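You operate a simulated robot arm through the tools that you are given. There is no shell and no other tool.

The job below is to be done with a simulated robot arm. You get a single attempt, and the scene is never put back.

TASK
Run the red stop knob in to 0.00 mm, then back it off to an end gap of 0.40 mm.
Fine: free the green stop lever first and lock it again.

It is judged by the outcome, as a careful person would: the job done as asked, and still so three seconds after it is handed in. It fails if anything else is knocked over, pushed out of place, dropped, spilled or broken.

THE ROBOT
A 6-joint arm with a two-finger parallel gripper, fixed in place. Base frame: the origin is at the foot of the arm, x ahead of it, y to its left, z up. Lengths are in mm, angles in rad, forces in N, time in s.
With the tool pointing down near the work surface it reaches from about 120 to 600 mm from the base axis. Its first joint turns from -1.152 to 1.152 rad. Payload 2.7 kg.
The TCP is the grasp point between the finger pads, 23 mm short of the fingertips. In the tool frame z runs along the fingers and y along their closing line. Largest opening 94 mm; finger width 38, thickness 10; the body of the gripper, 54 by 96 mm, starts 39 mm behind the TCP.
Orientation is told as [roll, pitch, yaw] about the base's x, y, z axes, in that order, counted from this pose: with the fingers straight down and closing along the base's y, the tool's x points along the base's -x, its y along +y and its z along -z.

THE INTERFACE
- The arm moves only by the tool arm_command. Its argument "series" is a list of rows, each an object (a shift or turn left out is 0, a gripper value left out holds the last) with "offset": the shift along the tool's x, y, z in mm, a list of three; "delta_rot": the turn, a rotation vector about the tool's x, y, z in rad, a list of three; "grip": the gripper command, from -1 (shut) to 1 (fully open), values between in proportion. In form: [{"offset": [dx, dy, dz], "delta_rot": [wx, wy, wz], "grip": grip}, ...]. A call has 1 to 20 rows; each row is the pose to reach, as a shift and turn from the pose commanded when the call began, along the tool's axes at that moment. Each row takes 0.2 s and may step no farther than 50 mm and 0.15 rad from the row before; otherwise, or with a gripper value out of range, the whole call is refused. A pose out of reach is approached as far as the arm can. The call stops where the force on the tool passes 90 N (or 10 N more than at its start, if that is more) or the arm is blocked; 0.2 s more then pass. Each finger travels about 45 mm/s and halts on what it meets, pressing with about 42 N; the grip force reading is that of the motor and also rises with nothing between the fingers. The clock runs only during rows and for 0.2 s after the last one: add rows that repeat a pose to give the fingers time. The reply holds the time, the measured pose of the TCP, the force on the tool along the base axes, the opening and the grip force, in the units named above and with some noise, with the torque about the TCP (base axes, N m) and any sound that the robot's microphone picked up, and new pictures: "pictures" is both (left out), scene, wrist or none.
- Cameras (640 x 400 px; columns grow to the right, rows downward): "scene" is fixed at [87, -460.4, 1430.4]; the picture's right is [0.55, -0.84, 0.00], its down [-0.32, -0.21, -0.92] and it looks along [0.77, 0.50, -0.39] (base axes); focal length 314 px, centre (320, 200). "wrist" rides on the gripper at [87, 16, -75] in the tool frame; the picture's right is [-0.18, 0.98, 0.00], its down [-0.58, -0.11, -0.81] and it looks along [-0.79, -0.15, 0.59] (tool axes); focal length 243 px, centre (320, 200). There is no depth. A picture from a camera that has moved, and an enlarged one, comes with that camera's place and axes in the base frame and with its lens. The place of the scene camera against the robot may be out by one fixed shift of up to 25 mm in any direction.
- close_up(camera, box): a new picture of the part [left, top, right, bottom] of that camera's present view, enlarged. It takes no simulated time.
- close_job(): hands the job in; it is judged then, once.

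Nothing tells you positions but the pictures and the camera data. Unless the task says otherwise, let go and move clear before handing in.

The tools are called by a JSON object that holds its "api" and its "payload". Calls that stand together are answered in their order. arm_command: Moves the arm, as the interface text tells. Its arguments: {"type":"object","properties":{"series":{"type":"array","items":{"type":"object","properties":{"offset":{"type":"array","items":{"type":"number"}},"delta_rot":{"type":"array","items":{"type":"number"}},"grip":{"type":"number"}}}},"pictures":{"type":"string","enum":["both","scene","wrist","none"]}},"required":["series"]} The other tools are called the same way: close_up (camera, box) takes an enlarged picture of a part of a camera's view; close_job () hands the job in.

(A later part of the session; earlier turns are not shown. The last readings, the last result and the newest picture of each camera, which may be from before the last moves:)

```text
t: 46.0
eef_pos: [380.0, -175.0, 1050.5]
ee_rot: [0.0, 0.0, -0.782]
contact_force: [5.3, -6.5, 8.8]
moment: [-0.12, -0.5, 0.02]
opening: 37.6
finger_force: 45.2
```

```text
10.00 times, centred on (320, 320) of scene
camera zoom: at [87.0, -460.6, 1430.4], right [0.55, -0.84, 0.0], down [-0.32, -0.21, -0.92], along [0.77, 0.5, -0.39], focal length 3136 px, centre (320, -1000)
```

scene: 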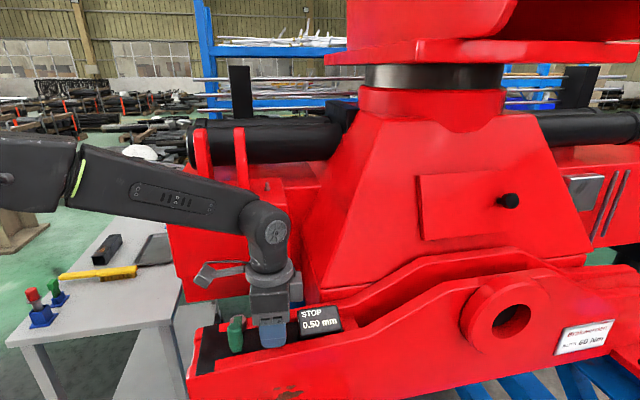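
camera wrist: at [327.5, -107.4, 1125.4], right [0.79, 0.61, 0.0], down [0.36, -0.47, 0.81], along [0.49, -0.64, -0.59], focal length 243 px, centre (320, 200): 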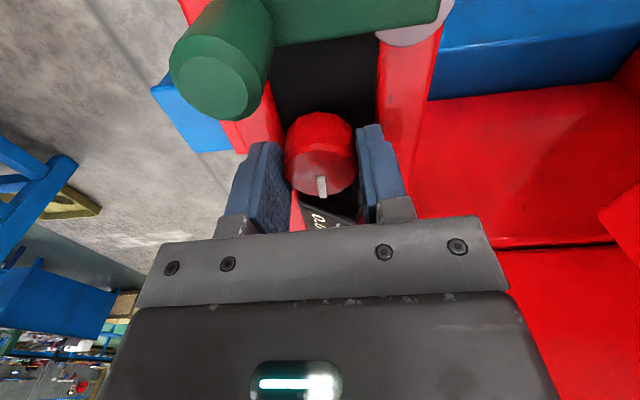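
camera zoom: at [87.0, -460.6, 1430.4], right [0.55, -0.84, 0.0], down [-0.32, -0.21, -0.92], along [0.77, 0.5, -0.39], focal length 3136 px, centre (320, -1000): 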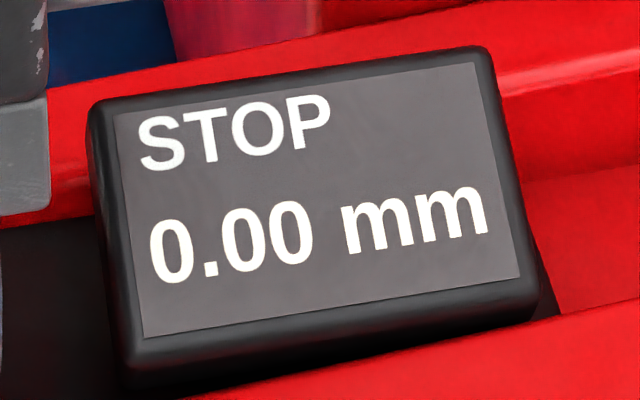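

The reading stays at 0.00 with no rise in torque, so the run-in is complete. Now I back off counterclockwise in small steps to find the display thresholds.

{"api": "arm_command", "payload": {"series": [{"delta_rot": [0, 0, -0.05]}, {"delta_rot": [0, 0, -0.1]}, {"delta_rot": [0, 0, -0.1]}], "pictures": "none"}}

{"api": "close_up", "payload": {"camera": "scene", "box": [290, 300, 350, 340]}}

{"api": "arm_command", "payload": {"series": [{"delta_rot": [0, 0, -0.05]}, {"delta_rot": [0, 0, -0.05]}], "pictures": "none"}}

{"api": "close_up", "payload": {"camera": "scene", "box": [290, 300, 350, 340]}}

{"api": "arm_command", "payload": {"series": [{"delta_rot": [0, 0, -0.05]}, {"delta_rot": [0, 0, -0.05]}], "pictures": "none"}}

{"api": "close_up", "payload": {"camera": "scene", "box": [290, 300, 350, 340]}}

```text
t: 46.8
eef_pos: [381.6, -176.3, 1051.5]
ee_rot: [0.0, 0.0, -0.679]
contact_force: [9.8, -13.8, 6.0]
moment: [0.83, -0.06, 0.0]
opening: 37.6
finger_force: 44.8
```

```text
10.00 times, centred on (320, 320) of scene
camera zoom: at [87.2, -460.9, 1430.3], right [0.55, -0.84, 0.0], down [-0.33, -0.21, -0.92], along [0.77, 0.5, -0.39], focal length 3136 px, centre (320, -1000)
```

zoom: 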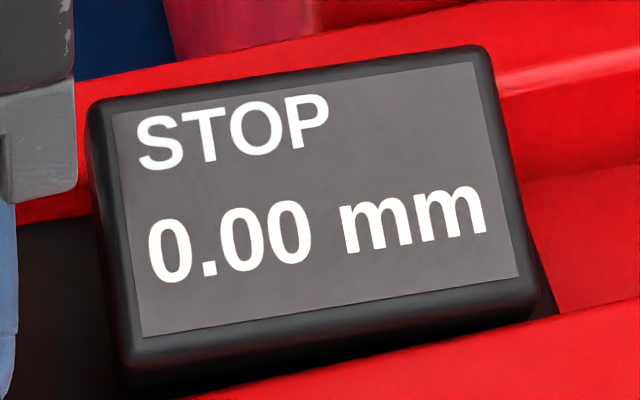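

```text
t: 47.4
eef_pos: [380.8, -177.1, 1051.0]
ee_rot: [-0.003, -0.001, -0.63]
contact_force: [6.8, -14.9, 1.2]
moment: [-0.07, -0.97, -0.01]
opening: 37.4
finger_force: 45.0
```

```text
10.00 times, centred on (320, 320) of scene
camera zoom: at [87.1, -460.9, 1430.3], right [0.55, -0.84, 0.0], down [-0.32, -0.21, -0.92], along [0.77, 0.5, -0.39], focal length 3136 px, centre (320, -1000)
```

zoom: 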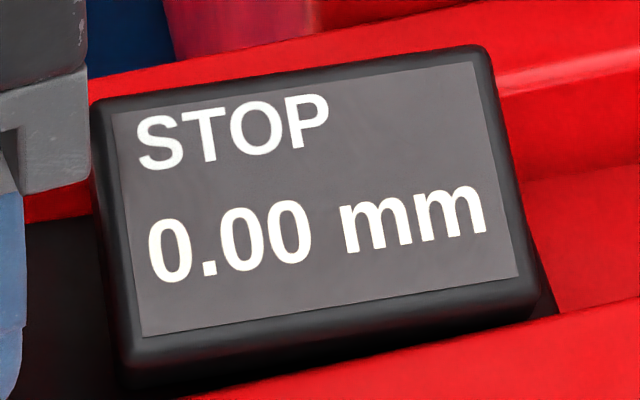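

```text
t: 48.0
eef_pos: [381.6, -176.6, 1051.1]
ee_rot: [-0.001, -0.001, -0.581]
contact_force: [7.0, -17.3, 0.8]
moment: [-0.24, -0.8, -0.01]
opening: 37.9
finger_force: 45.2
```

```text
10.00 times, centred on (320, 320) of scene
camera zoom: at [87.1, -461.0, 1430.2], right [0.55, -0.84, 0.0], down [-0.32, -0.21, -0.92], along [0.77, 0.5, -0.39], focal length 3136 px, centre (320, -1000)
```

zoom: 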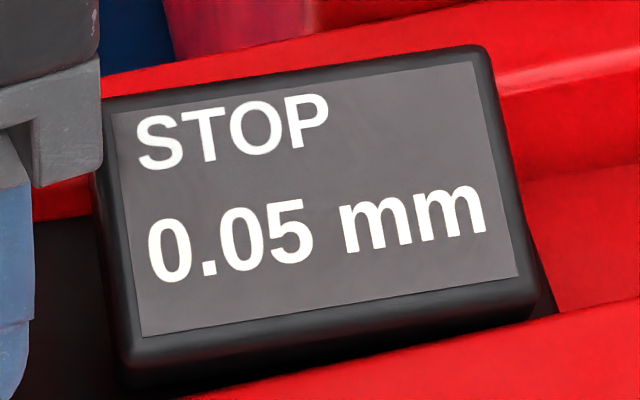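

The 0.025 threshold lies at a tool yaw of about -0.595, the same both ways, so there is no noticeable backlash. I continue to find the next threshold.

{"api": "arm_command", "payload": {"series": [{"delta_rot": [0, 0, -0.05]}, {"delta_rot": [0, 0, -0.1]}, {"delta_rot": [0, 0, -0.12]}, {"delta_rot": [0, 0, -0.12]}], "pictures": "none"}}

{"api": "close_up", "payload": {"camera": "scene", "box": [290, 300, 350, 340]}}

{"api": "arm_command", "payload": {"series": [{"delta_rot": [0, 0, -0.03]}, {"delta_rot": [0, 0, -0.03]}], "pictures": "none"}}

{"api": "close_up", "payload": {"camera": "scene", "box": [290, 300, 350, 340]}}

{"api": "arm_command", "payload": {"series": [{"delta_rot": [0, 0, -0.03]}, {"delta_rot": [0, 0, -0.03]}], "pictures": "none"}}

{"api": "close_up", "payload": {"camera": "scene", "box": [290, 300, 350, 340]}}

```text
t: 49.0
eef_pos: [381.9, -176.5, 1050.4]
ee_rot: [0.0, -0.002, -0.46]
contact_force: [5.9, -12.3, 10.7]
moment: [0.2, 0.14, -0.01]
opening: 37.7
finger_force: 44.9
```

```text
10.00 times, centred on (320, 320) of scene
camera zoom: at [87.0, -460.8, 1430.3], right [0.55, -0.84, 0.0], down [-0.32, -0.21, -0.92], along [0.77, 0.5, -0.39], focal length 3136 px, centre (320, -1000)
```

zoom: 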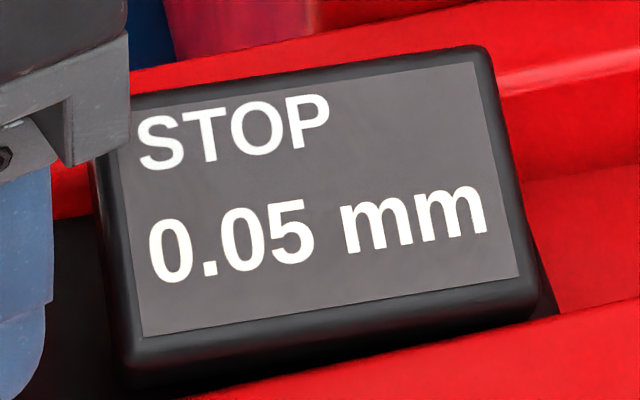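

```text
t: 49.6
eef_pos: [380.7, -176.4, 1050.2]
ee_rot: [-0.002, -0.001, -0.429]
contact_force: [1.0, -7.2, 12.7]
moment: [-0.17, -0.86, -0.04]
opening: 37.5
finger_force: 44.6
```

```text
10.00 times, centred on (320, 320) of scene
camera zoom: at [86.8, -460.6, 1430.4], right [0.55, -0.84, 0.0], down [-0.32, -0.21, -0.92], along [0.77, 0.5, -0.39], focal length 3136 px, centre (320, -1000)
```

zoom: 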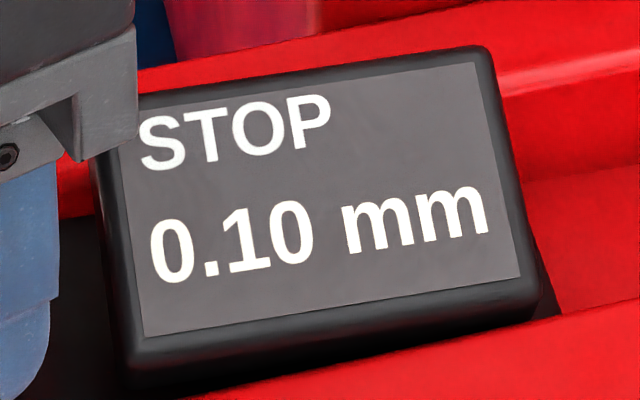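

```text
t: 50.2
eef_pos: [381.3, -178.0, 1051.5]
ee_rot: [0.001, 0.0, -0.398]
contact_force: [3.4, -9.0, 12.1]
moment: [0.61, -0.19, 0.04]
opening: 37.6
finger_force: 44.7
```

```text
10.00 times, centred on (320, 320) of scene
camera zoom: at [86.9, -460.7, 1430.4], right [0.55, -0.84, 0.0], down [-0.32, -0.21, -0.92], along [0.77, 0.5, -0.39], focal length 3136 px, centre (320, -1000)
```

zoom: 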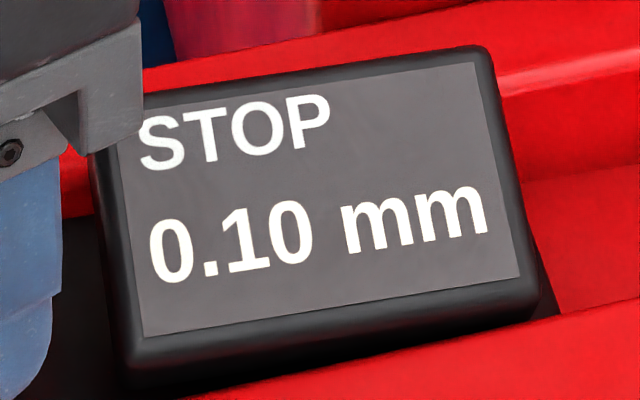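

Thresholds are about 0.155 rad apart, which means roughly 2 mm per turn (0.318 mm/rad), with true zero near yaw -0.674. I release and turn the gripper clockwise to get a full stroke for backing off to 0.40.

{"api": "arm_command", "payload": {"series": [{"grip": -0.06}, {"grip": -0.06}, {"offset": [-0.2, -0.25, 0], "delta_rot": [0, 0, 0.14]}, {"offset": [-0.2, -0.25, 0], "delta_rot": [0, 0, 0.28]}, {"offset": [-0.2, -0.25, 0], "delta_rot": [0, 0, 0.42]}, {"offset": [-0.2, -0.25, 0], "delta_rot": [0, 0, 0.56]}, {"offset": [-0.2, -0.25, 0], "delta_rot": [0, 0, 0.7]}, {"offset": [-0.2, -0.25, 0], "delta_rot": [0, 0, 0.8]}, {"offset": [-0.2, -0.25, 0], "delta_rot": [0, 0, 0.88]}, {"offset": [-0.2, -0.25, 0], "delta_rot": [0, 0, 0.88]}], "pictures": "wrist"}}

{"api": "close_up", "payload": {"camera": "wrist", "box": [200, 90, 440, 240]}}

{"api": "close_up", "payload": {"camera": "scene", "box": [220, 290, 360, 378]}}

```text
t: 52.4
eef_pos: [380.6, -176.6, 1050.7]
ee_rot: [0.0, -0.001, -1.279]
contact_force: [0.5, -1.0, -0.2]
moment: [0.0, 0.01, 0.01]
opening: 44.1
finger_force: 0.1
camera wrist: at [371.7, -90.2, 1125.3], right [0.99, 0.1, 0.0], down [0.06, -0.59, 0.81], along [0.08, -0.8, -0.59], focal length 243 px, centre (320, 200)
```

wrist: 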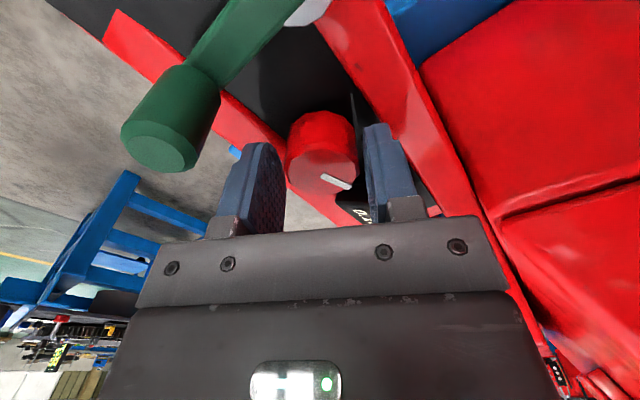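

```text
2.67 times, centred on (320, 165) of wrist
camera zoom: at [371.7, -90.2, 1125.3], right [0.99, 0.1, 0.0], down [0.06, -0.59, 0.81], along [0.08, -0.8, -0.59], focal length 647 px, centre (320, 293)
```

zoom: 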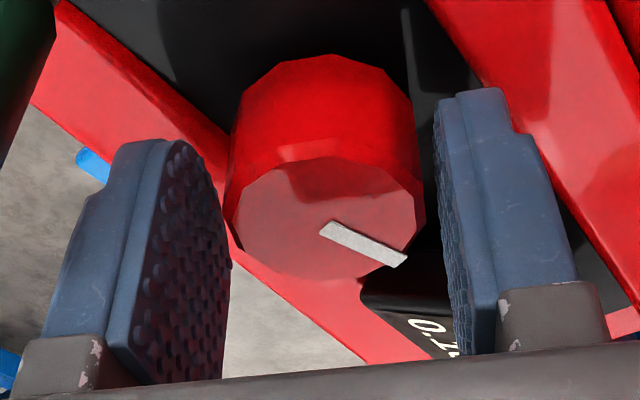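

```text
4.55 times, centred on (290, 334) of scene
camera zoom: at [87.0, -460.4, 1430.4], right [0.55, -0.84, 0.0], down [-0.32, -0.21, -0.92], along [0.77, 0.5, -0.39], focal length 1425 px, centre (456, -409)
```

zoom: 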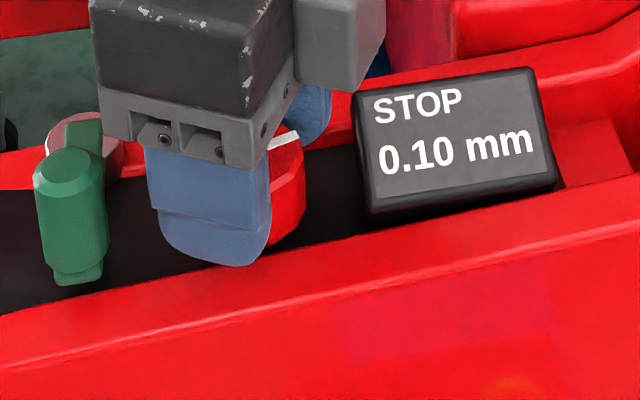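

Reading is 0.10 and the gripper is clear. I grip and back off counterclockwise in a longer stroke toward 0.35.

{"api": "arm_command", "payload": {"series": [{"grip": -0.2}, {"grip": -0.6}, {"grip": -0.6}], "pictures": "none"}}

{"api": "arm_command", "payload": {"series": [{"delta_rot": [0, 0, -0.1]}, {"delta_rot": [0, 0, -0.2]}, {"delta_rot": [0, 0, -0.3]}, {"delta_rot": [0, 0, -0.4]}, {"delta_rot": [0, 0, -0.5]}, {"delta_rot": [0, 0, -0.6]}, {"delta_rot": [0, 0, -0.7]}, {"delta_rot": [0, 0, -0.7]}], "pictures": "none"}}

{"api": "close_up", "payload": {"camera": "scene", "box": [290, 300, 350, 340]}}

{"api": "arm_command", "payload": {"series": [{"delta_rot": [0, 0, -0.06]}, {"delta_rot": [0, 0, -0.12]}, {"delta_rot": [0, 0, -0.12]}], "pictures": "none"}}

{"api": "close_up", "payload": {"camera": "scene", "box": [290, 300, 350, 340]}}

```text
t: 53.2
eef_pos: [382.3, -176.9, 1051.0]
ee_rot: [0.002, -0.002, -1.278]
contact_force: [9.8, 2.3, -3.3]
moment: [-0.07, -0.05, -0.01]
opening: 37.5
finger_force: 45.1
```

```text
t: 55.0
eef_pos: [382.8, -177.3, 1050.5]
ee_rot: [0.001, -0.001, -0.578]
contact_force: [9.9, 1.2, -5.8]
moment: [-0.2, -1.45, -0.03]
opening: 37.7
finger_force: 44.7
```

```text
10.00 times, centred on (320, 320) of scene
camera zoom: at [87.3, -460.4, 1430.4], right [0.55, -0.84, 0.0], down [-0.33, -0.21, -0.92], along [0.77, 0.5, -0.39], focal length 3136 px, centre (320, -1000)
```

zoom: 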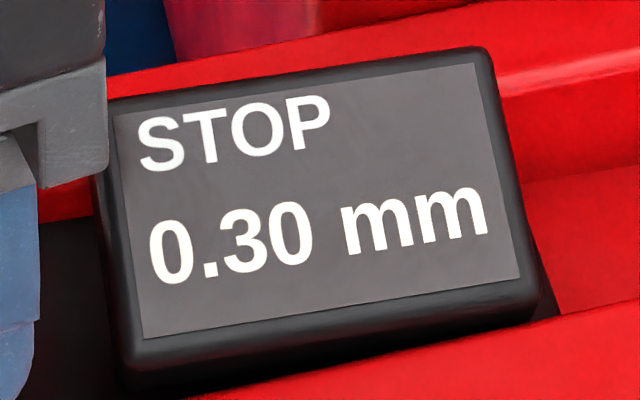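

```text
t: 55.8
eef_pos: [381.4, -176.3, 1051.7]
ee_rot: [-0.002, -0.002, -0.46]
contact_force: [14.1, -3.6, -6.0]
moment: [0.57, -0.61, -0.01]
opening: 37.7
finger_force: 44.8
```

```text
10.00 times, centred on (320, 320) of scene
camera zoom: at [87.5, -460.6, 1430.3], right [0.55, -0.84, 0.0], down [-0.33, -0.21, -0.92], along [0.77, 0.5, -0.39], focal length 3136 px, centre (320, -1000)
```

zoom: 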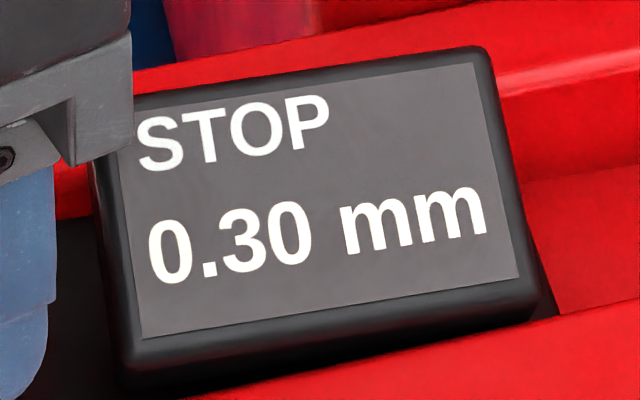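

The pitch is a little finer (about 0.28 mm/rad) and the gap is about 0.32 mm. I regrip at a comfortable angle to do the last part in one smooth stroke.

{"api": "arm_command", "payload": {"series": [{"grip": -0.06}, {"grip": -0.06}, {"delta_rot": [0, 0, 0.14]}, {"delta_rot": [0, 0, 0.28]}, {"delta_rot": [0, 0, 0.42]}, {"delta_rot": [0, 0, 0.5]}, {"delta_rot": [0, 0, 0.5]}, {"delta_rot": [0, 0, 0.5], "grip": -0.2}, {"delta_rot": [0, 0, 0.5], "grip": -0.6}, {"delta_rot": [0, 0, 0.5], "grip": -0.6}], "pictures": "none"}}

{"api": "close_up", "payload": {"camera": "scene", "box": [290, 300, 350, 340]}}

{"api": "arm_command", "payload": {"series": [{"delta_rot": [0, 0, -0.05]}, {"delta_rot": [0, 0, -0.1]}, {"delta_rot": [0, 0, -0.15]}, {"delta_rot": [0, 0, -0.15]}], "pictures": "none"}}

{"api": "close_up", "payload": {"camera": "scene", "box": [290, 300, 350, 340]}}

```text
t: 58.0
eef_pos: [382.2, -177.2, 1049.6]
ee_rot: [-0.001, 0.0, -0.96]
contact_force: [9.0, 5.2, -2.2]
moment: [-0.07, -0.08, -0.01]
opening: 37.8
finger_force: 45.0
```

```text
10.00 times, centred on (320, 320) of scene
camera zoom: at [87.3, -460.3, 1430.5], right [0.55, -0.84, 0.0], down [-0.33, -0.21, -0.92], along [0.77, 0.5, -0.39], focal length 3136 px, centre (320, -1000)
```

zoom: 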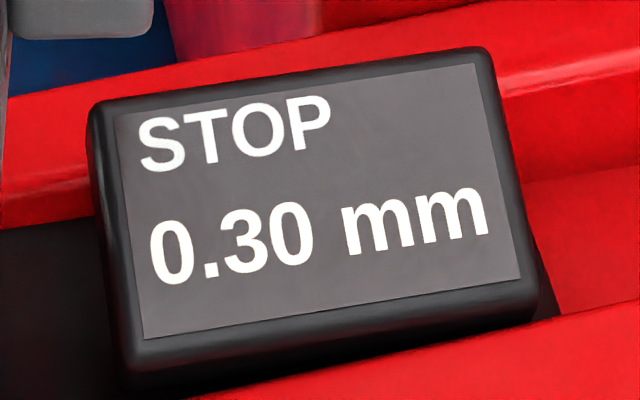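

```text
t: 59.0
eef_pos: [381.7, -176.5, 1050.3]
ee_rot: [0.0, -0.002, -0.808]
contact_force: [11.3, 6.5, -3.8]
moment: [-0.06, -0.84, 0.03]
opening: 37.8
finger_force: 44.8
```

```text
10.00 times, centred on (320, 320) of scene
camera zoom: at [87.3, -460.3, 1430.5], right [0.55, -0.84, 0.0], down [-0.33, -0.21, -0.92], along [0.77, 0.5, -0.39], focal length 3136 px, centre (320, -1000)
```

zoom: 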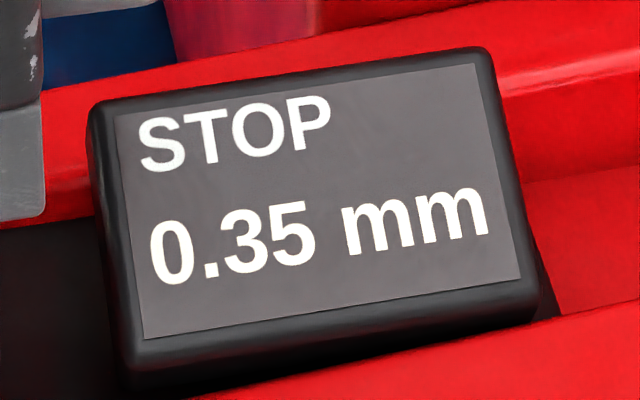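

0.35 now. I step on by 0.02–0.03 rad to find the change to 0.40.

{"api": "arm_command", "payload": {"series": [{"delta_rot": [0, 0, -0.025]}, {"delta_rot": [0, 0, -0.025]}], "pictures": "none"}}

{"api": "close_up", "payload": {"camera": "scene", "box": [290, 300, 350, 340]}}

{"api": "arm_command", "payload": {"series": [{"delta_rot": [0, 0, -0.025]}, {"delta_rot": [0, 0, -0.025]}], "pictures": "none"}}

{"api": "close_up", "payload": {"camera": "scene", "box": [290, 300, 350, 340]}}

{"api": "arm_command", "payload": {"series": [{"delta_rot": [0, 0, -0.025]}, {"delta_rot": [0, 0, -0.025]}], "pictures": "none"}}

{"api": "close_up", "payload": {"camera": "scene", "box": [290, 300, 350, 340]}}

```text
t: 59.6
eef_pos: [381.7, -177.1, 1049.9]
ee_rot: [0.001, -0.002, -0.785]
contact_force: [8.2, 9.0, -4.0]
moment: [-0.28, -1.31, 0.07]
opening: 37.8
finger_force: 44.9
```

```text
10.00 times, centred on (320, 320) of scene
camera zoom: at [87.2, -460.2, 1430.5], right [0.55, -0.84, 0.0], down [-0.33, -0.21, -0.92], along [0.77, 0.5, -0.39], focal length 3136 px, centre (320, -1000)
```

zoom: 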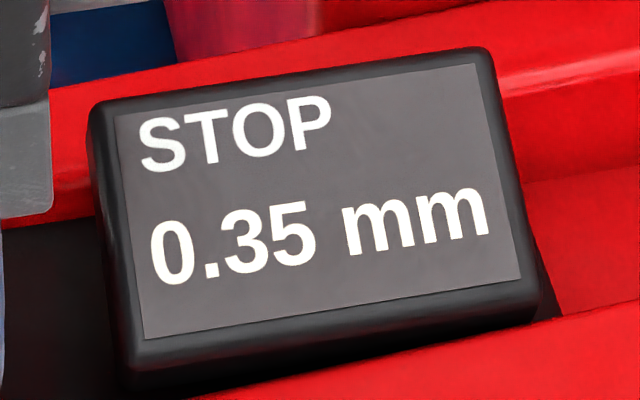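

```text
t: 60.2
eef_pos: [381.8, -176.2, 1051.2]
ee_rot: [0.0, 0.0, -0.76]
contact_force: [6.8, 8.4, 5.0]
moment: [0.65, -0.51, -0.02]
opening: 37.8
finger_force: 45.2
```

```text
10.00 times, centred on (320, 320) of scene
camera zoom: at [87.1, -460.2, 1430.5], right [0.55, -0.84, 0.0], down [-0.32, -0.21, -0.92], along [0.77, 0.5, -0.39], focal length 3136 px, centre (320, -1000)
```

zoom: 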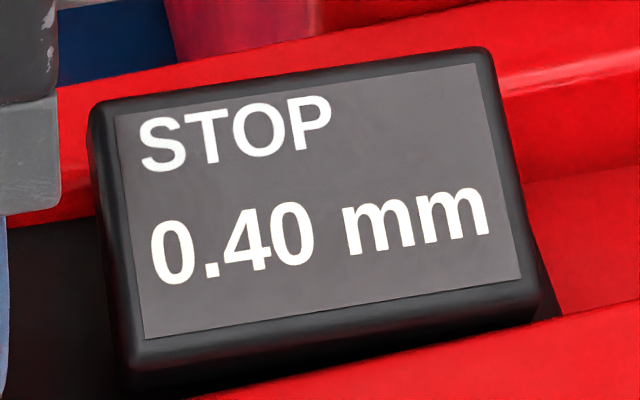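

```text
t: 60.8
eef_pos: [381.3, -177.4, 1050.4]
ee_rot: [-0.001, -0.002, -0.735]
contact_force: [9.6, 5.9, 8.8]
moment: [1.04, 0.46, -0.01]
opening: 37.9
finger_force: 44.8
```

```text
10.00 times, centred on (320, 320) of scene
camera zoom: at [87.2, -460.2, 1430.5], right [0.55, -0.84, 0.0], down [-0.32, -0.21, -0.92], along [0.77, 0.5, -0.39], focal length 3136 px, centre (320, -1000)
```

zoom: 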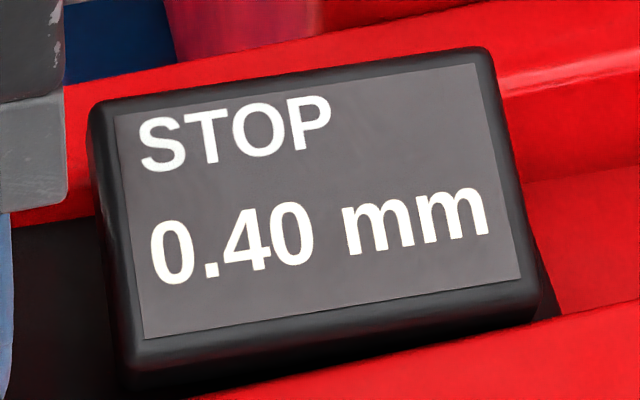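

The change to 0.40 came at yaw of about -0.77. All readings fit 0.05 mm per 10° with a start of exactly 0.50, so the centre of 0.40 is at yaw of about -0.685. I turn there and then release.

{"api": "arm_command", "payload": {"series": [{"delta_rot": [0, 0, -0.025]}, {"delta_rot": [0, 0, -0.05]}, {"delta_rot": [0, 0, -0.05]}], "pictures": "none"}}

{"api": "close_up", "payload": {"camera": "scene", "box": [290, 300, 350, 340]}}

{"api": "arm_command", "payload": {"series": [{"grip": -0.15}, {"grip": -0.06}, {"grip": -0.06}], "pictures": "wrist"}}

{"api": "close_up", "payload": {"camera": "scene", "box": [290, 300, 350, 340]}}

{"api": "close_up", "payload": {"camera": "wrist", "box": [200, 90, 440, 240]}}

```text
t: 61.6
eef_pos: [381.4, -176.1, 1050.0]
ee_rot: [-0.002, -0.001, -0.684]
contact_force: [6.5, 2.0, 7.2]
moment: [0.65, -0.08, 0.02]
opening: 37.8
finger_force: 44.9
```

```text
10.00 times, centred on (320, 320) of scene
camera zoom: at [87.1, -460.4, 1430.4], right [0.55, -0.84, 0.0], down [-0.32, -0.21, -0.92], along [0.77, 0.5, -0.39], focal length 3136 px, centre (320, -1000)
```

zoom: 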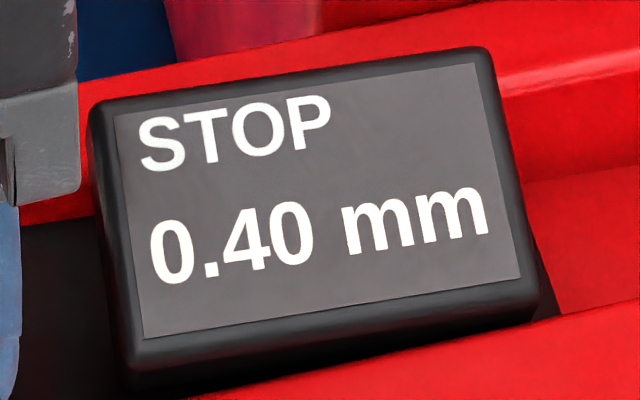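

```text
t: 62.4
eef_pos: [381.0, -176.0, 1050.2]
ee_rot: [-0.002, -0.003, -0.682]
contact_force: [-0.1, -0.6, -0.1]
moment: [0.0, 0.0, -0.02]
opening: 44.2
finger_force: 0.0
camera wrist: at [324.4, -110.0, 1125.1], right [0.76, 0.64, 0.0], down [0.38, -0.45, 0.81], along [0.52, -0.62, -0.59], focal length 243 px, centre (320, 200)
```

wrist: 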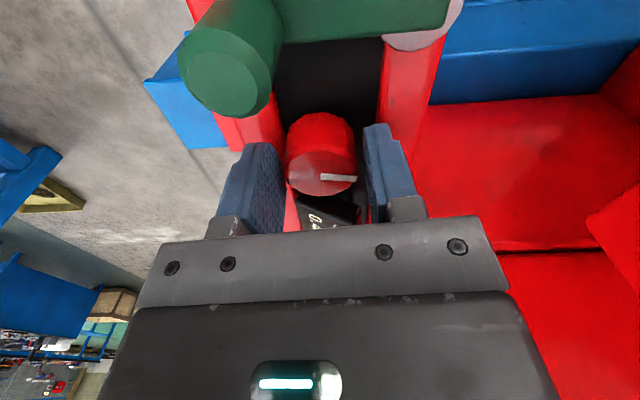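

```text
10.00 times, centred on (320, 320) of scene
camera zoom: at [87.0, -460.4, 1430.4], right [0.55, -0.84, 0.0], down [-0.32, -0.21, -0.92], along [0.77, 0.5, -0.39], focal length 3136 px, centre (320, -1000)
```

zoom: 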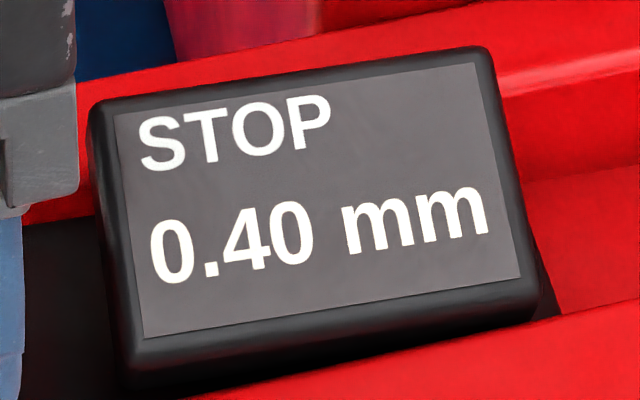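

```text
2.67 times, centred on (320, 165) of wrist
camera zoom: at [324.4, -110.0, 1125.1], right [0.76, 0.64, 0.0], down [0.38, -0.45, 0.81], along [0.52, -0.62, -0.59], focal length 647 px, centre (320, 293)
```

zoom: 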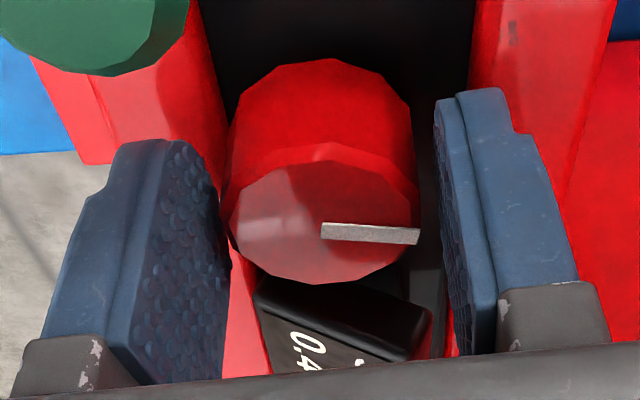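

The gap reads 0.40 with the knob released. Next I lift clear and go back over the lever to lock it.

{"api": "arm_command", "payload": {"series": [{"offset": [0, 0, -20]}, {"offset": [0, 0, -45]}, {"offset": [0, 0, -70]}, {"offset": [10, -1, -70], "delta_rot": [0, 0, -0.14]}, {"offset": [20, -2, -70], "delta_rot": [0, 0, -0.28]}, {"offset": [30, -3, -70], "delta_rot": [0, 0, -0.42]}, {"offset": [40, -4, -70], "delta_rot": [0, 0, -0.56]}, {"offset": [50, -5, -70], "delta_rot": [0, 0, -0.7]}, {"offset": [61, -6.9, -70], "delta_rot": [0, 0, -0.84]}, {"offset": [61, -6.9, -70], "delta_rot": [0, 0, -0.98]}, {"offset": [61, -6.9, -70], "delta_rot": [0, 0, -1.12]}, {"offset": [61, -6.9, -70], "delta_rot": [0, 0, -1.26]}, {"offset": [61, -6.9, -70], "delta_rot": [0, 0, -1.4]}, {"offset": [61, -6.9, -70], "delta_rot": [0, 0, -1.514]}, {"offset": [61, -6.9, -70], "delta_rot": [0, 0, -1.514]}], "pictures": "both"}}

{"api": "close_up", "payload": {"camera": "wrist", "box": [200, 60, 440, 210]}}

{"api": "close_up", "payload": {"camera": "scene", "box": [180, 290, 360, 400]}}

```text
t: 65.6
eef_pos: [329.7, -142.8, 1119.8]
ee_rot: [0.0, -0.001, 0.832]
contact_force: [0.7, -0.9, -0.5]
moment: [-0.01, 0.01, 0.0]
opening: 44.2
finger_force: 0.1
camera wrist: at [259.4, -196.9, 1195.9], right [-0.6, 0.8, 0.0], down [0.47, 0.36, 0.81], along [0.64, 0.48, -0.59], focal length 243 px, centre (320, 200)
```

scene: 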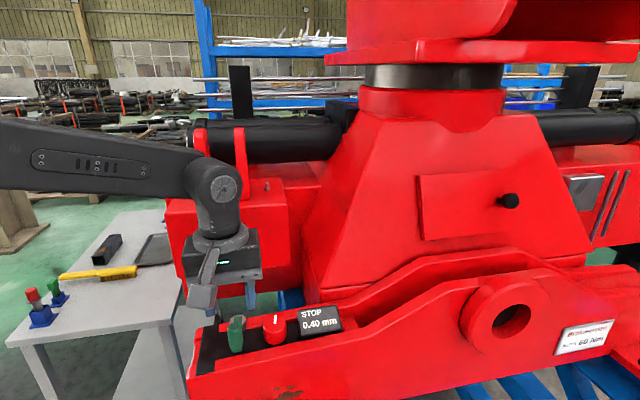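
wrist: 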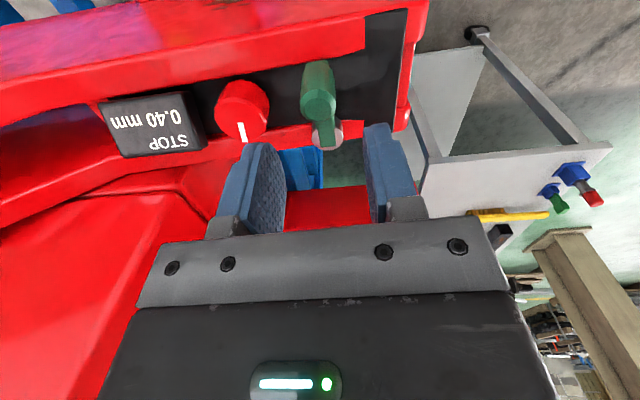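

```text
2.67 times, centred on (320, 135) of wrist
camera zoom: at [259.4, -196.9, 1195.9], right [-0.6, 0.8, 0.0], down [0.47, 0.36, 0.81], along [0.64, 0.48, -0.59], focal length 647 px, centre (320, 373)
```

zoom: 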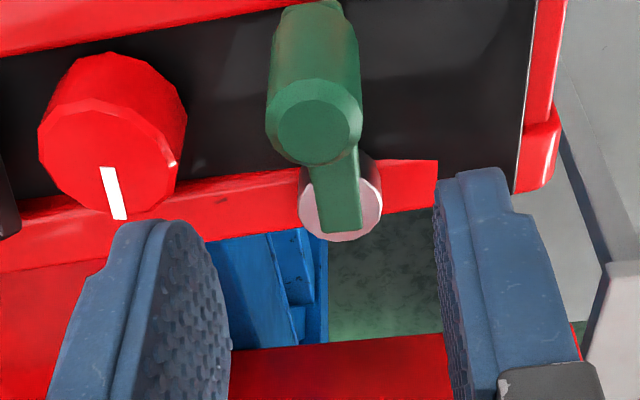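

```text
3.56 times, centred on (270, 345) of scene
camera zoom: at [87.0, -460.4, 1430.4], right [0.55, -0.84, 0.0], down [-0.32, -0.21, -0.92], along [0.77, 0.5, -0.39], focal length 1115 px, centre (498, -316)
```

zoom: 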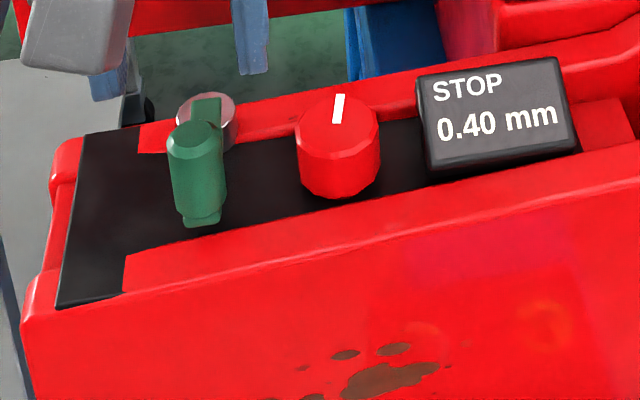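

The knob holds 0.40 and the lever is still square across. I descend around the post and grip it.

{"api": "arm_command", "payload": {"series": [{"offset": [1.5, -0.3, 20]}, {"offset": [1.5, -0.3, 45]}, {"offset": [1.5, -0.3, 60]}, {"offset": [1.5, -0.3, 60]}], "pictures": "wrist"}}

{"api": "close_up", "payload": {"camera": "wrist", "box": [200, 90, 440, 240]}}

```text
t: 66.6
eef_pos: [327.1, -144.8, 1059.5]
ee_rot: [-0.003, 0.001, 0.829]
contact_force: [0.2, -0.3, 0.9]
moment: [0.01, 0.02, -0.01]
opening: 43.9
finger_force: 0.0
camera wrist: at [257.5, -197.7, 1135.0], right [-0.6, 0.8, 0.0], down [0.47, 0.36, 0.81], along [0.65, 0.48, -0.59], focal length 243 px, centre (320, 200)
```

wrist: 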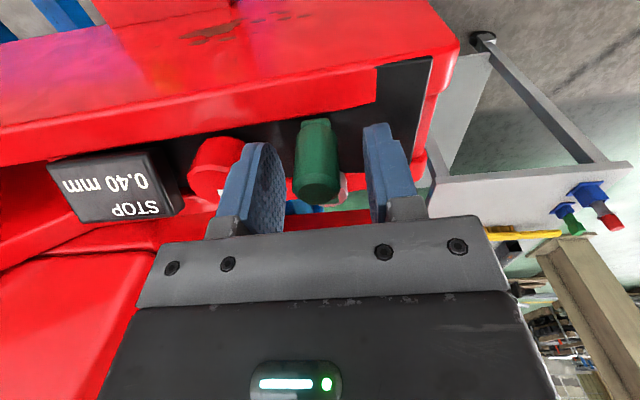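

```text
2.67 times, centred on (320, 165) of wrist
camera zoom: at [257.5, -197.7, 1135.0], right [-0.6, 0.8, 0.0], down [0.47, 0.36, 0.81], along [0.65, 0.48, -0.59], focal length 647 px, centre (320, 293)
```

zoom: 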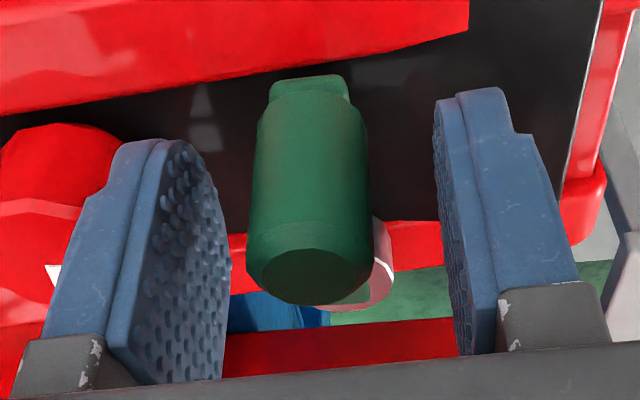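

The post is slightly off centre; I shift 1.7 mm and close on it.

{"api": "arm_command", "payload": {"series": [{"offset": [0, -1.7, 0], "grip": -0.2}, {"offset": [0, -1.7, 0], "grip": -0.4}, {"offset": [0, -1.7, 0], "grip": -0.6}, {"offset": [0, -1.7, 0], "grip": -0.8}, {"offset": [0, -1.7, 0], "grip": -0.8}], "pictures": "none"}}

{"api": "arm_command", "payload": {"series": [{"offset": [-0.3, 2.6, 0], "delta_rot": [0, 0, 0.05]}, {"offset": [-0.7, 5.18, 0], "delta_rot": [0, 0, 0.1]}, {"offset": [-0.7, 5.18, 0], "delta_rot": [0, 0, 0.1]}], "pictures": "none"}}

```text
t: 67.8
eef_pos: [328.9, -145.4, 1060.2]
ee_rot: [0.0, 0.002, 0.829]
contact_force: [-5.9, 3.8, 1.2]
moment: [0.1, 0.0, -0.01]
opening: 21.4
finger_force: 44.9
```

```text
t: 68.6
eef_pos: [325.0, -141.7, 1060.1]
ee_rot: [-0.003, 0.002, 0.729]
contact_force: [-4.5, -8.9, -9.2]
moment: [0.22, -0.26, -0.16]
opening: 21.3
finger_force: 44.5
```

{"api": "arm_command", "payload": {"series": [{"offset": [0.1, 2.6, 0], "delta_rot": [0, 0, 0.05]}, {"offset": [-0.3, 5.18, 0], "delta_rot": [0, 0, 0.1]}, {"offset": [-0.7, 7.75, 0], "delta_rot": [0, 0, 0.15]}, {"offset": [-1.3, 10.25, 0], "delta_rot": [0, 0, 0.2]}, {"offset": [-1.3, 10.25, 0], "delta_rot": [0, 0, 0.2]}], "pictures": "none"}}

{"api": "close_up", "payload": {"camera": "scene", "box": [180, 290, 360, 400]}}

```text
t: 69.8
eef_pos: [320.8, -133.5, 1060.6]
ee_rot: [0.0, 0.001, 0.528]
contact_force: [-3.2, -6.1, -4.5]
moment: [-0.51, 1.22, -0.17]
opening: 21.2
finger_force: 44.8
```

```text
3.56 times, centred on (270, 345) of scene
camera zoom: at [87.0, -460.6, 1430.4], right [0.55, -0.84, 0.0], down [-0.32, -0.21, -0.92], along [0.77, 0.5, -0.39], focal length 1115 px, centre (498, -316)
```

zoom: 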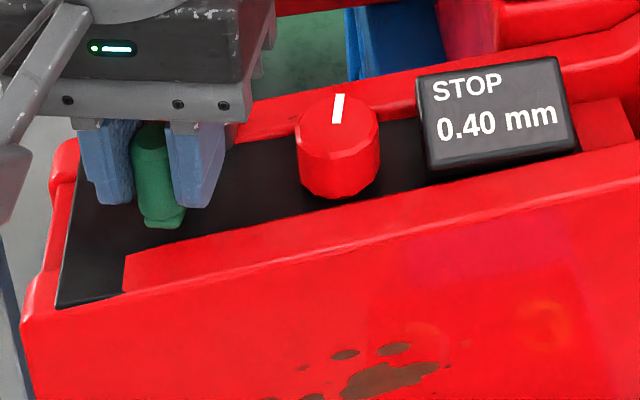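

{"api": "arm_command", "payload": {"series": [{"offset": [0.0, 2.6, 0], "delta_rot": [0, 0, 0.05]}, {"offset": [-0.4, 5.18, 0], "delta_rot": [0, 0, 0.1]}, {"offset": [-0.9, 7.75, 0], "delta_rot": [0, 0, 0.15]}, {"offset": [-1.5, 10.25, 0], "delta_rot": [0, 0, 0.2]}, {"offset": [-1.5, 10.25, 0], "delta_rot": [0, 0, 0.2]}], "pictures": "none"}}

{"api": "arm_command", "payload": {"series": [{"offset": [-0.2, 2.6, 0], "delta_rot": [0, 0, 0.05]}, {"offset": [-0.6, 5.18, 0], "delta_rot": [0, 0, 0.1]}, {"offset": [-1.1, 7.75, 0], "delta_rot": [0, 0, 0.15]}, {"offset": [-1.7, 10.25, 0], "delta_rot": [0, 0, 0.2]}, {"offset": [-1.7, 10.25, 0], "delta_rot": [0, 0, 0.2]}], "pictures": "none"}}

{"api": "close_up", "payload": {"camera": "scene", "box": [180, 290, 360, 400]}}

```text
t: 71.0
eef_pos: [316.5, -124.9, 1059.4]
ee_rot: [0.0, 0.005, 0.327]
contact_force: [-19.0, -7.0, -12.0]
moment: [0.32, -0.51, -0.04]
opening: 21.4
finger_force: 45.1
```

```text
t: 72.2
eef_pos: [314.1, -113.4, 1059.1]
ee_rot: [-0.002, 0.001, 0.126]
contact_force: [-12.3, -10.2, -8.5]
moment: [-0.09, 0.7, -0.42]
opening: 21.4
finger_force: 45.2
```

```text
3.56 times, centred on (270, 345) of scene
camera zoom: at [86.7, -460.8, 1430.3], right [0.55, -0.84, 0.0], down [-0.32, -0.21, -0.92], along [0.77, 0.5, -0.39], focal length 1115 px, centre (498, -316)
```

zoom: 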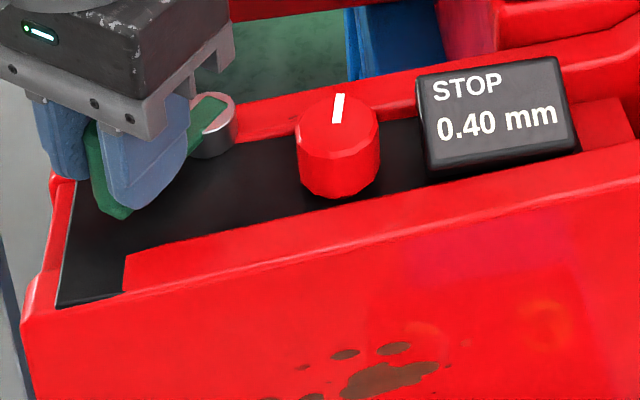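

The lever is almost back to its original position. I continue in small steps until I feel the locked stop.

{"api": "arm_command", "payload": {"series": [{"offset": [0.2, 2.6, 0], "delta_rot": [0, 0, 0.05]}, {"offset": [-0.1, 5.18, 0], "delta_rot": [0, 0, 0.1]}, {"offset": [-0.1, 5.18, 0], "delta_rot": [0, 0, 0.1]}], "pictures": "none"}}

{"api": "arm_command", "payload": {"series": [{"offset": [-0.1, 1.5, 0], "delta_rot": [0, 0, 0.028]}, {"offset": [-0.1, 1.5, 0], "delta_rot": [0, 0, 0.028]}], "pictures": "both"}}

{"api": "close_up", "payload": {"camera": "scene", "box": [180, 290, 360, 400]}}

```text
t: 73.0
eef_pos: [313.5, -107.7, 1060.3]
ee_rot: [0.001, 0.001, 0.027]
contact_force: [-13.4, -7.1, -9.4]
moment: [-0.01, 0.44, -0.43]
opening: 21.4
finger_force: 44.7
```

```text
t: 73.6
eef_pos: [313.5, -106.2, 1058.5]
ee_rot: [0.0, 0.002, 0.0]
contact_force: [-18.5, -6.2, -6.9]
moment: [-0.03, -0.34, -0.41]
opening: 21.5
finger_force: 44.8
camera wrist: at [227.4, -91.4, 1135.3], right [0.18, 0.98, 0.0], down [0.58, -0.11, 0.81], along [0.79, -0.15, -0.59], focal length 243 px, centre (320, 200)
```

scene: 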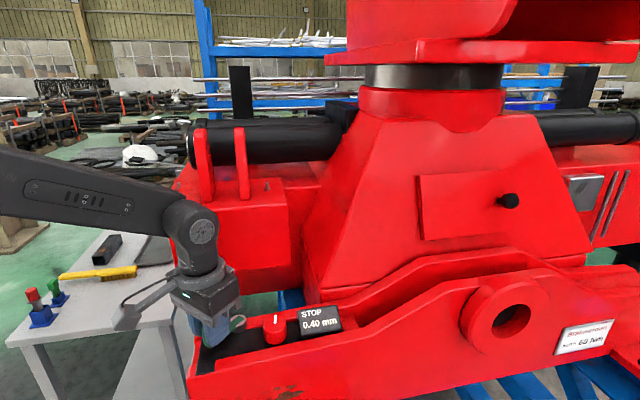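
wrist: 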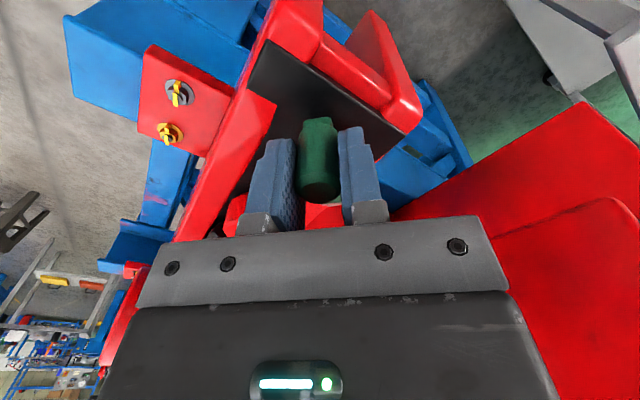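

```text
3.56 times, centred on (270, 345) of scene
camera zoom: at [86.5, -460.7, 1430.4], right [0.55, -0.84, 0.0], down [-0.32, -0.21, -0.92], along [0.77, 0.5, -0.39], focal length 1115 px, centre (498, -316)
```

zoom: 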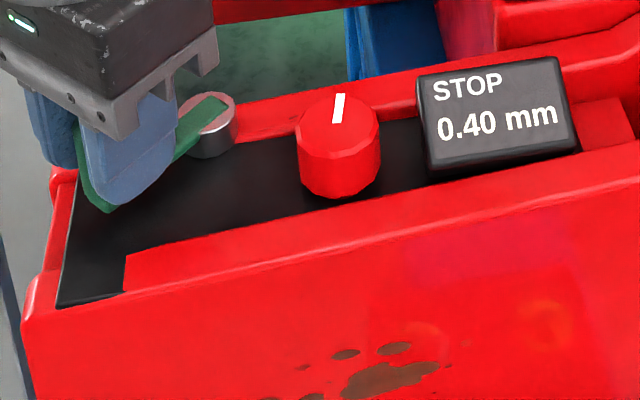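

{"api": "arm_command", "payload": {"series": [{"offset": [0.5, 1.05, 0], "delta_rot": [0, 0, 0.02]}, {"offset": [0.5, 1.05, 0], "delta_rot": [0, 0, 0.02]}], "pictures": "none"}}

{"api": "arm_command", "payload": {"series": [{"offset": [0, 1.05, 0], "delta_rot": [0, 0, 0.02]}, {"offset": [0, 1.05, 0], "delta_rot": [0, 0, 0.02]}], "pictures": "none"}}

```text
t: 74.2
eef_pos: [313.4, -104.5, 1059.7]
ee_rot: [-0.001, 0.003, -0.02]
contact_force: [-9.7, -2.2, -14.5]
moment: [0.08, 0.27, -0.15]
opening: 21.3
finger_force: 45.4
```

```text
t: 74.8
eef_pos: [312.6, -104.5, 1059.2]
ee_rot: [0.0, 0.001, -0.038]
contact_force: [-6.4, -2.1, -16.1]
moment: [0.19, 0.37, -0.22]
opening: 21.4
finger_force: 44.9
```

{"api": "arm_command", "payload": {"series": [{"offset": [0, 1.05, 0], "delta_rot": [0, 0, 0.02]}, {"offset": [0, 1.05, 0], "delta_rot": [0, 0, 0.02]}], "pictures": "none"}}

{"api": "arm_command", "payload": {"series": [{"offset": [0, 1.05, 0], "delta_rot": [0, 0, 0.02]}, {"offset": [0, 1.05, 0], "delta_rot": [0, 0, 0.02]}], "pictures": "none"}}

{"api": "close_up", "payload": {"camera": "scene", "box": [180, 290, 360, 400]}}

```text
t: 75.4
eef_pos: [314.8, -104.0, 1060.2]
ee_rot: [0.0, 0.001, -0.062]
contact_force: [-6.8, -0.8, -17.8]
moment: [0.2, 0.18, -0.04]
opening: 21.2
finger_force: 45.2
```

```text
t: 76.0
eef_pos: [313.3, -103.4, 1060.3]
ee_rot: [-0.003, -0.001, -0.081]
contact_force: [-5.8, -14.2, -18.2]
moment: [0.23, 0.17, 0.13]
opening: 21.3
finger_force: 45.3
```

```text
3.56 times, centred on (270, 345) of scene
camera zoom: at [87.0, -461.0, 1430.3], right [0.55, -0.84, 0.0], down [-0.32, -0.21, -0.92], along [0.77, 0.5, -0.39], focal length 1115 px, centre (498, -316)
```

zoom: 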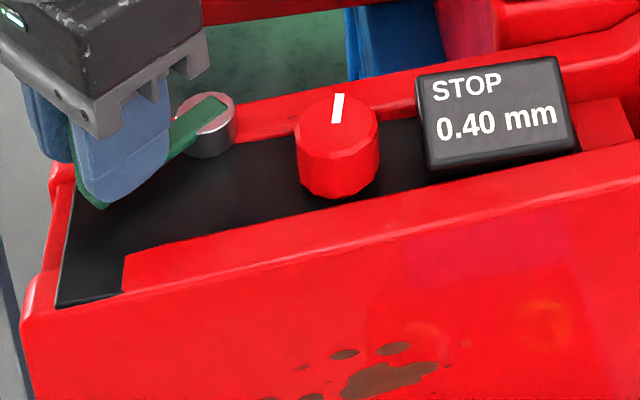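

The resistance starts to rise here. One or two more small steps should confirm the stop.

{"api": "arm_command", "payload": {"series": [{"offset": [0, 0.8, 0], "delta_rot": [0, 0, 0.015]}, {"offset": [0, 0.8, 0], "delta_rot": [0, 0, 0.015]}], "pictures": "none"}}

{"api": "arm_command", "payload": {"series": [{"offset": [0, 0.8, 0], "delta_rot": [0, 0, 0.0]}, {"offset": [0, 0.8, 0], "delta_rot": [0, 0, 0.0]}], "pictures": "none"}}

```text
t: 76.6
eef_pos: [314.7, -103.9, 1059.2]
ee_rot: [-0.003, 0.0, -0.094]
contact_force: [-1.7, -25.9, -19.9]
moment: [0.25, 0.71, 0.25]
opening: 21.2
finger_force: 45.1
```

```text
t: 77.2
eef_pos: [314.1, -103.4, 1060.4]
ee_rot: [-0.006, -0.001, -0.096]
contact_force: [-3.1, -38.2, -23.4]
moment: [0.47, -0.03, -0.03]
opening: 21.1
finger_force: 45.2
```

The lever is firmly against its stop, where it started (38 N with no further motion). I relax the load, then release and lift clear.

{"api": "arm_command", "payload": {"series": [{"offset": [0, -0.8, 0.4], "delta_rot": [0, 0, -0.005]}, {"offset": [0, -1.6, 0.8], "delta_rot": [0, 0, -0.01]}, {"offset": [0, -1.6, 0.8], "delta_rot": [0, 0, -0.01]}], "pictures": "none"}}

```text
t: 78.0
eef_pos: [314.4, -103.3, 1061.5]
ee_rot: [-0.004, -0.002, -0.083]
contact_force: [-5.5, -23.1, 2.2]
moment: [0.47, 1.24, -0.06]
opening: 21.3
finger_force: 44.6
```

{"api": "arm_command", "payload": {"series": [{"offset": [0, -0.7, 0]}, {"offset": [0, -0.7, 0]}, {"offset": [0, -0.7, 0], "grip": -0.5}, {"offset": [0, -0.7, 0], "grip": -0.25}, {"offset": [0, -0.7, 0], "grip": -0.1}, {"offset": [0, -0.7, 0], "grip": -0.1}], "pictures": "both"}}

{"api": "close_up", "payload": {"camera": "scene", "box": [180, 290, 360, 400]}}

{"api": "close_up", "payload": {"camera": "wrist", "box": [200, 90, 440, 240]}}

```text
t: 79.4
eef_pos: [315.3, -103.8, 1060.2]
ee_rot: [0.0, 0.0, -0.083]
contact_force: [1.0, -0.7, -0.2]
moment: [0.02, 0.02, 0.0]
opening: 42.2
finger_force: 0.0
camera wrist: at [229.3, -80.4, 1134.4], right [0.27, 0.96, 0.0], down [0.57, -0.16, 0.81], along [0.78, -0.22, -0.59], focal length 243 px, centre (320, 200)
```

scene: 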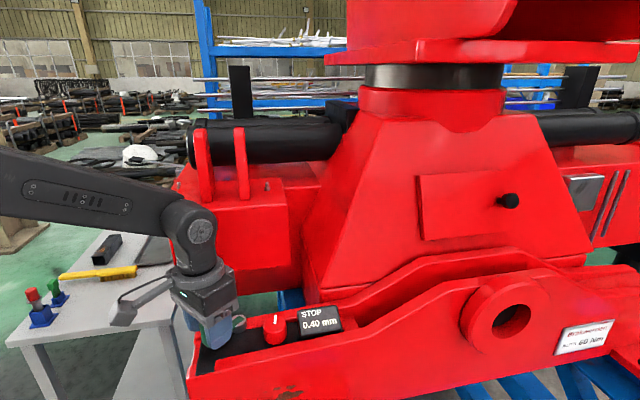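
wrist: 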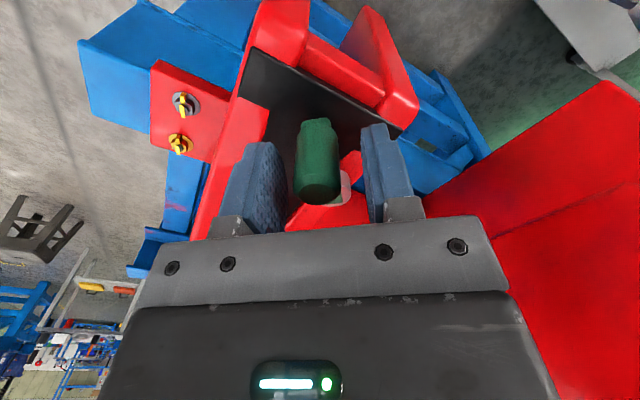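

```text
3.56 times, centred on (270, 345) of scene
camera zoom: at [87.0, -460.4, 1430.4], right [0.55, -0.84, 0.0], down [-0.32, -0.21, -0.92], along [0.77, 0.5, -0.39], focal length 1115 px, centre (498, -316)
```

zoom: 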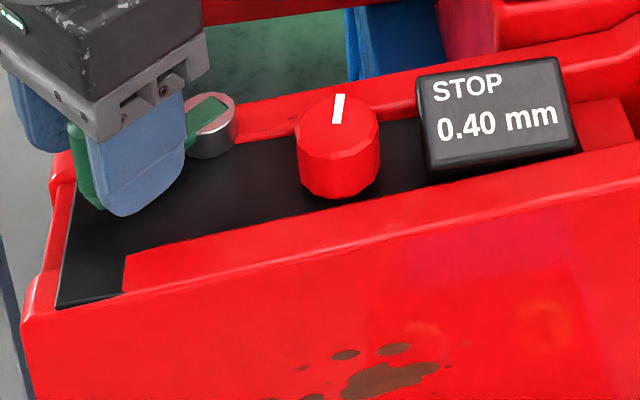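

```text
2.67 times, centred on (320, 165) of wrist
camera zoom: at [229.3, -80.4, 1134.4], right [0.27, 0.96, 0.0], down [0.57, -0.16, 0.81], along [0.78, -0.22, -0.59], focal length 647 px, centre (320, 293)
```

zoom: 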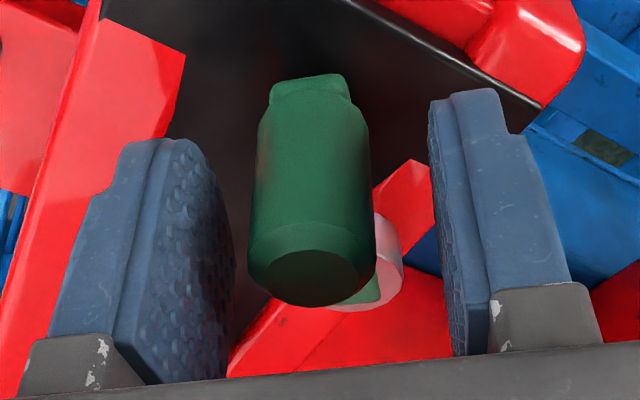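

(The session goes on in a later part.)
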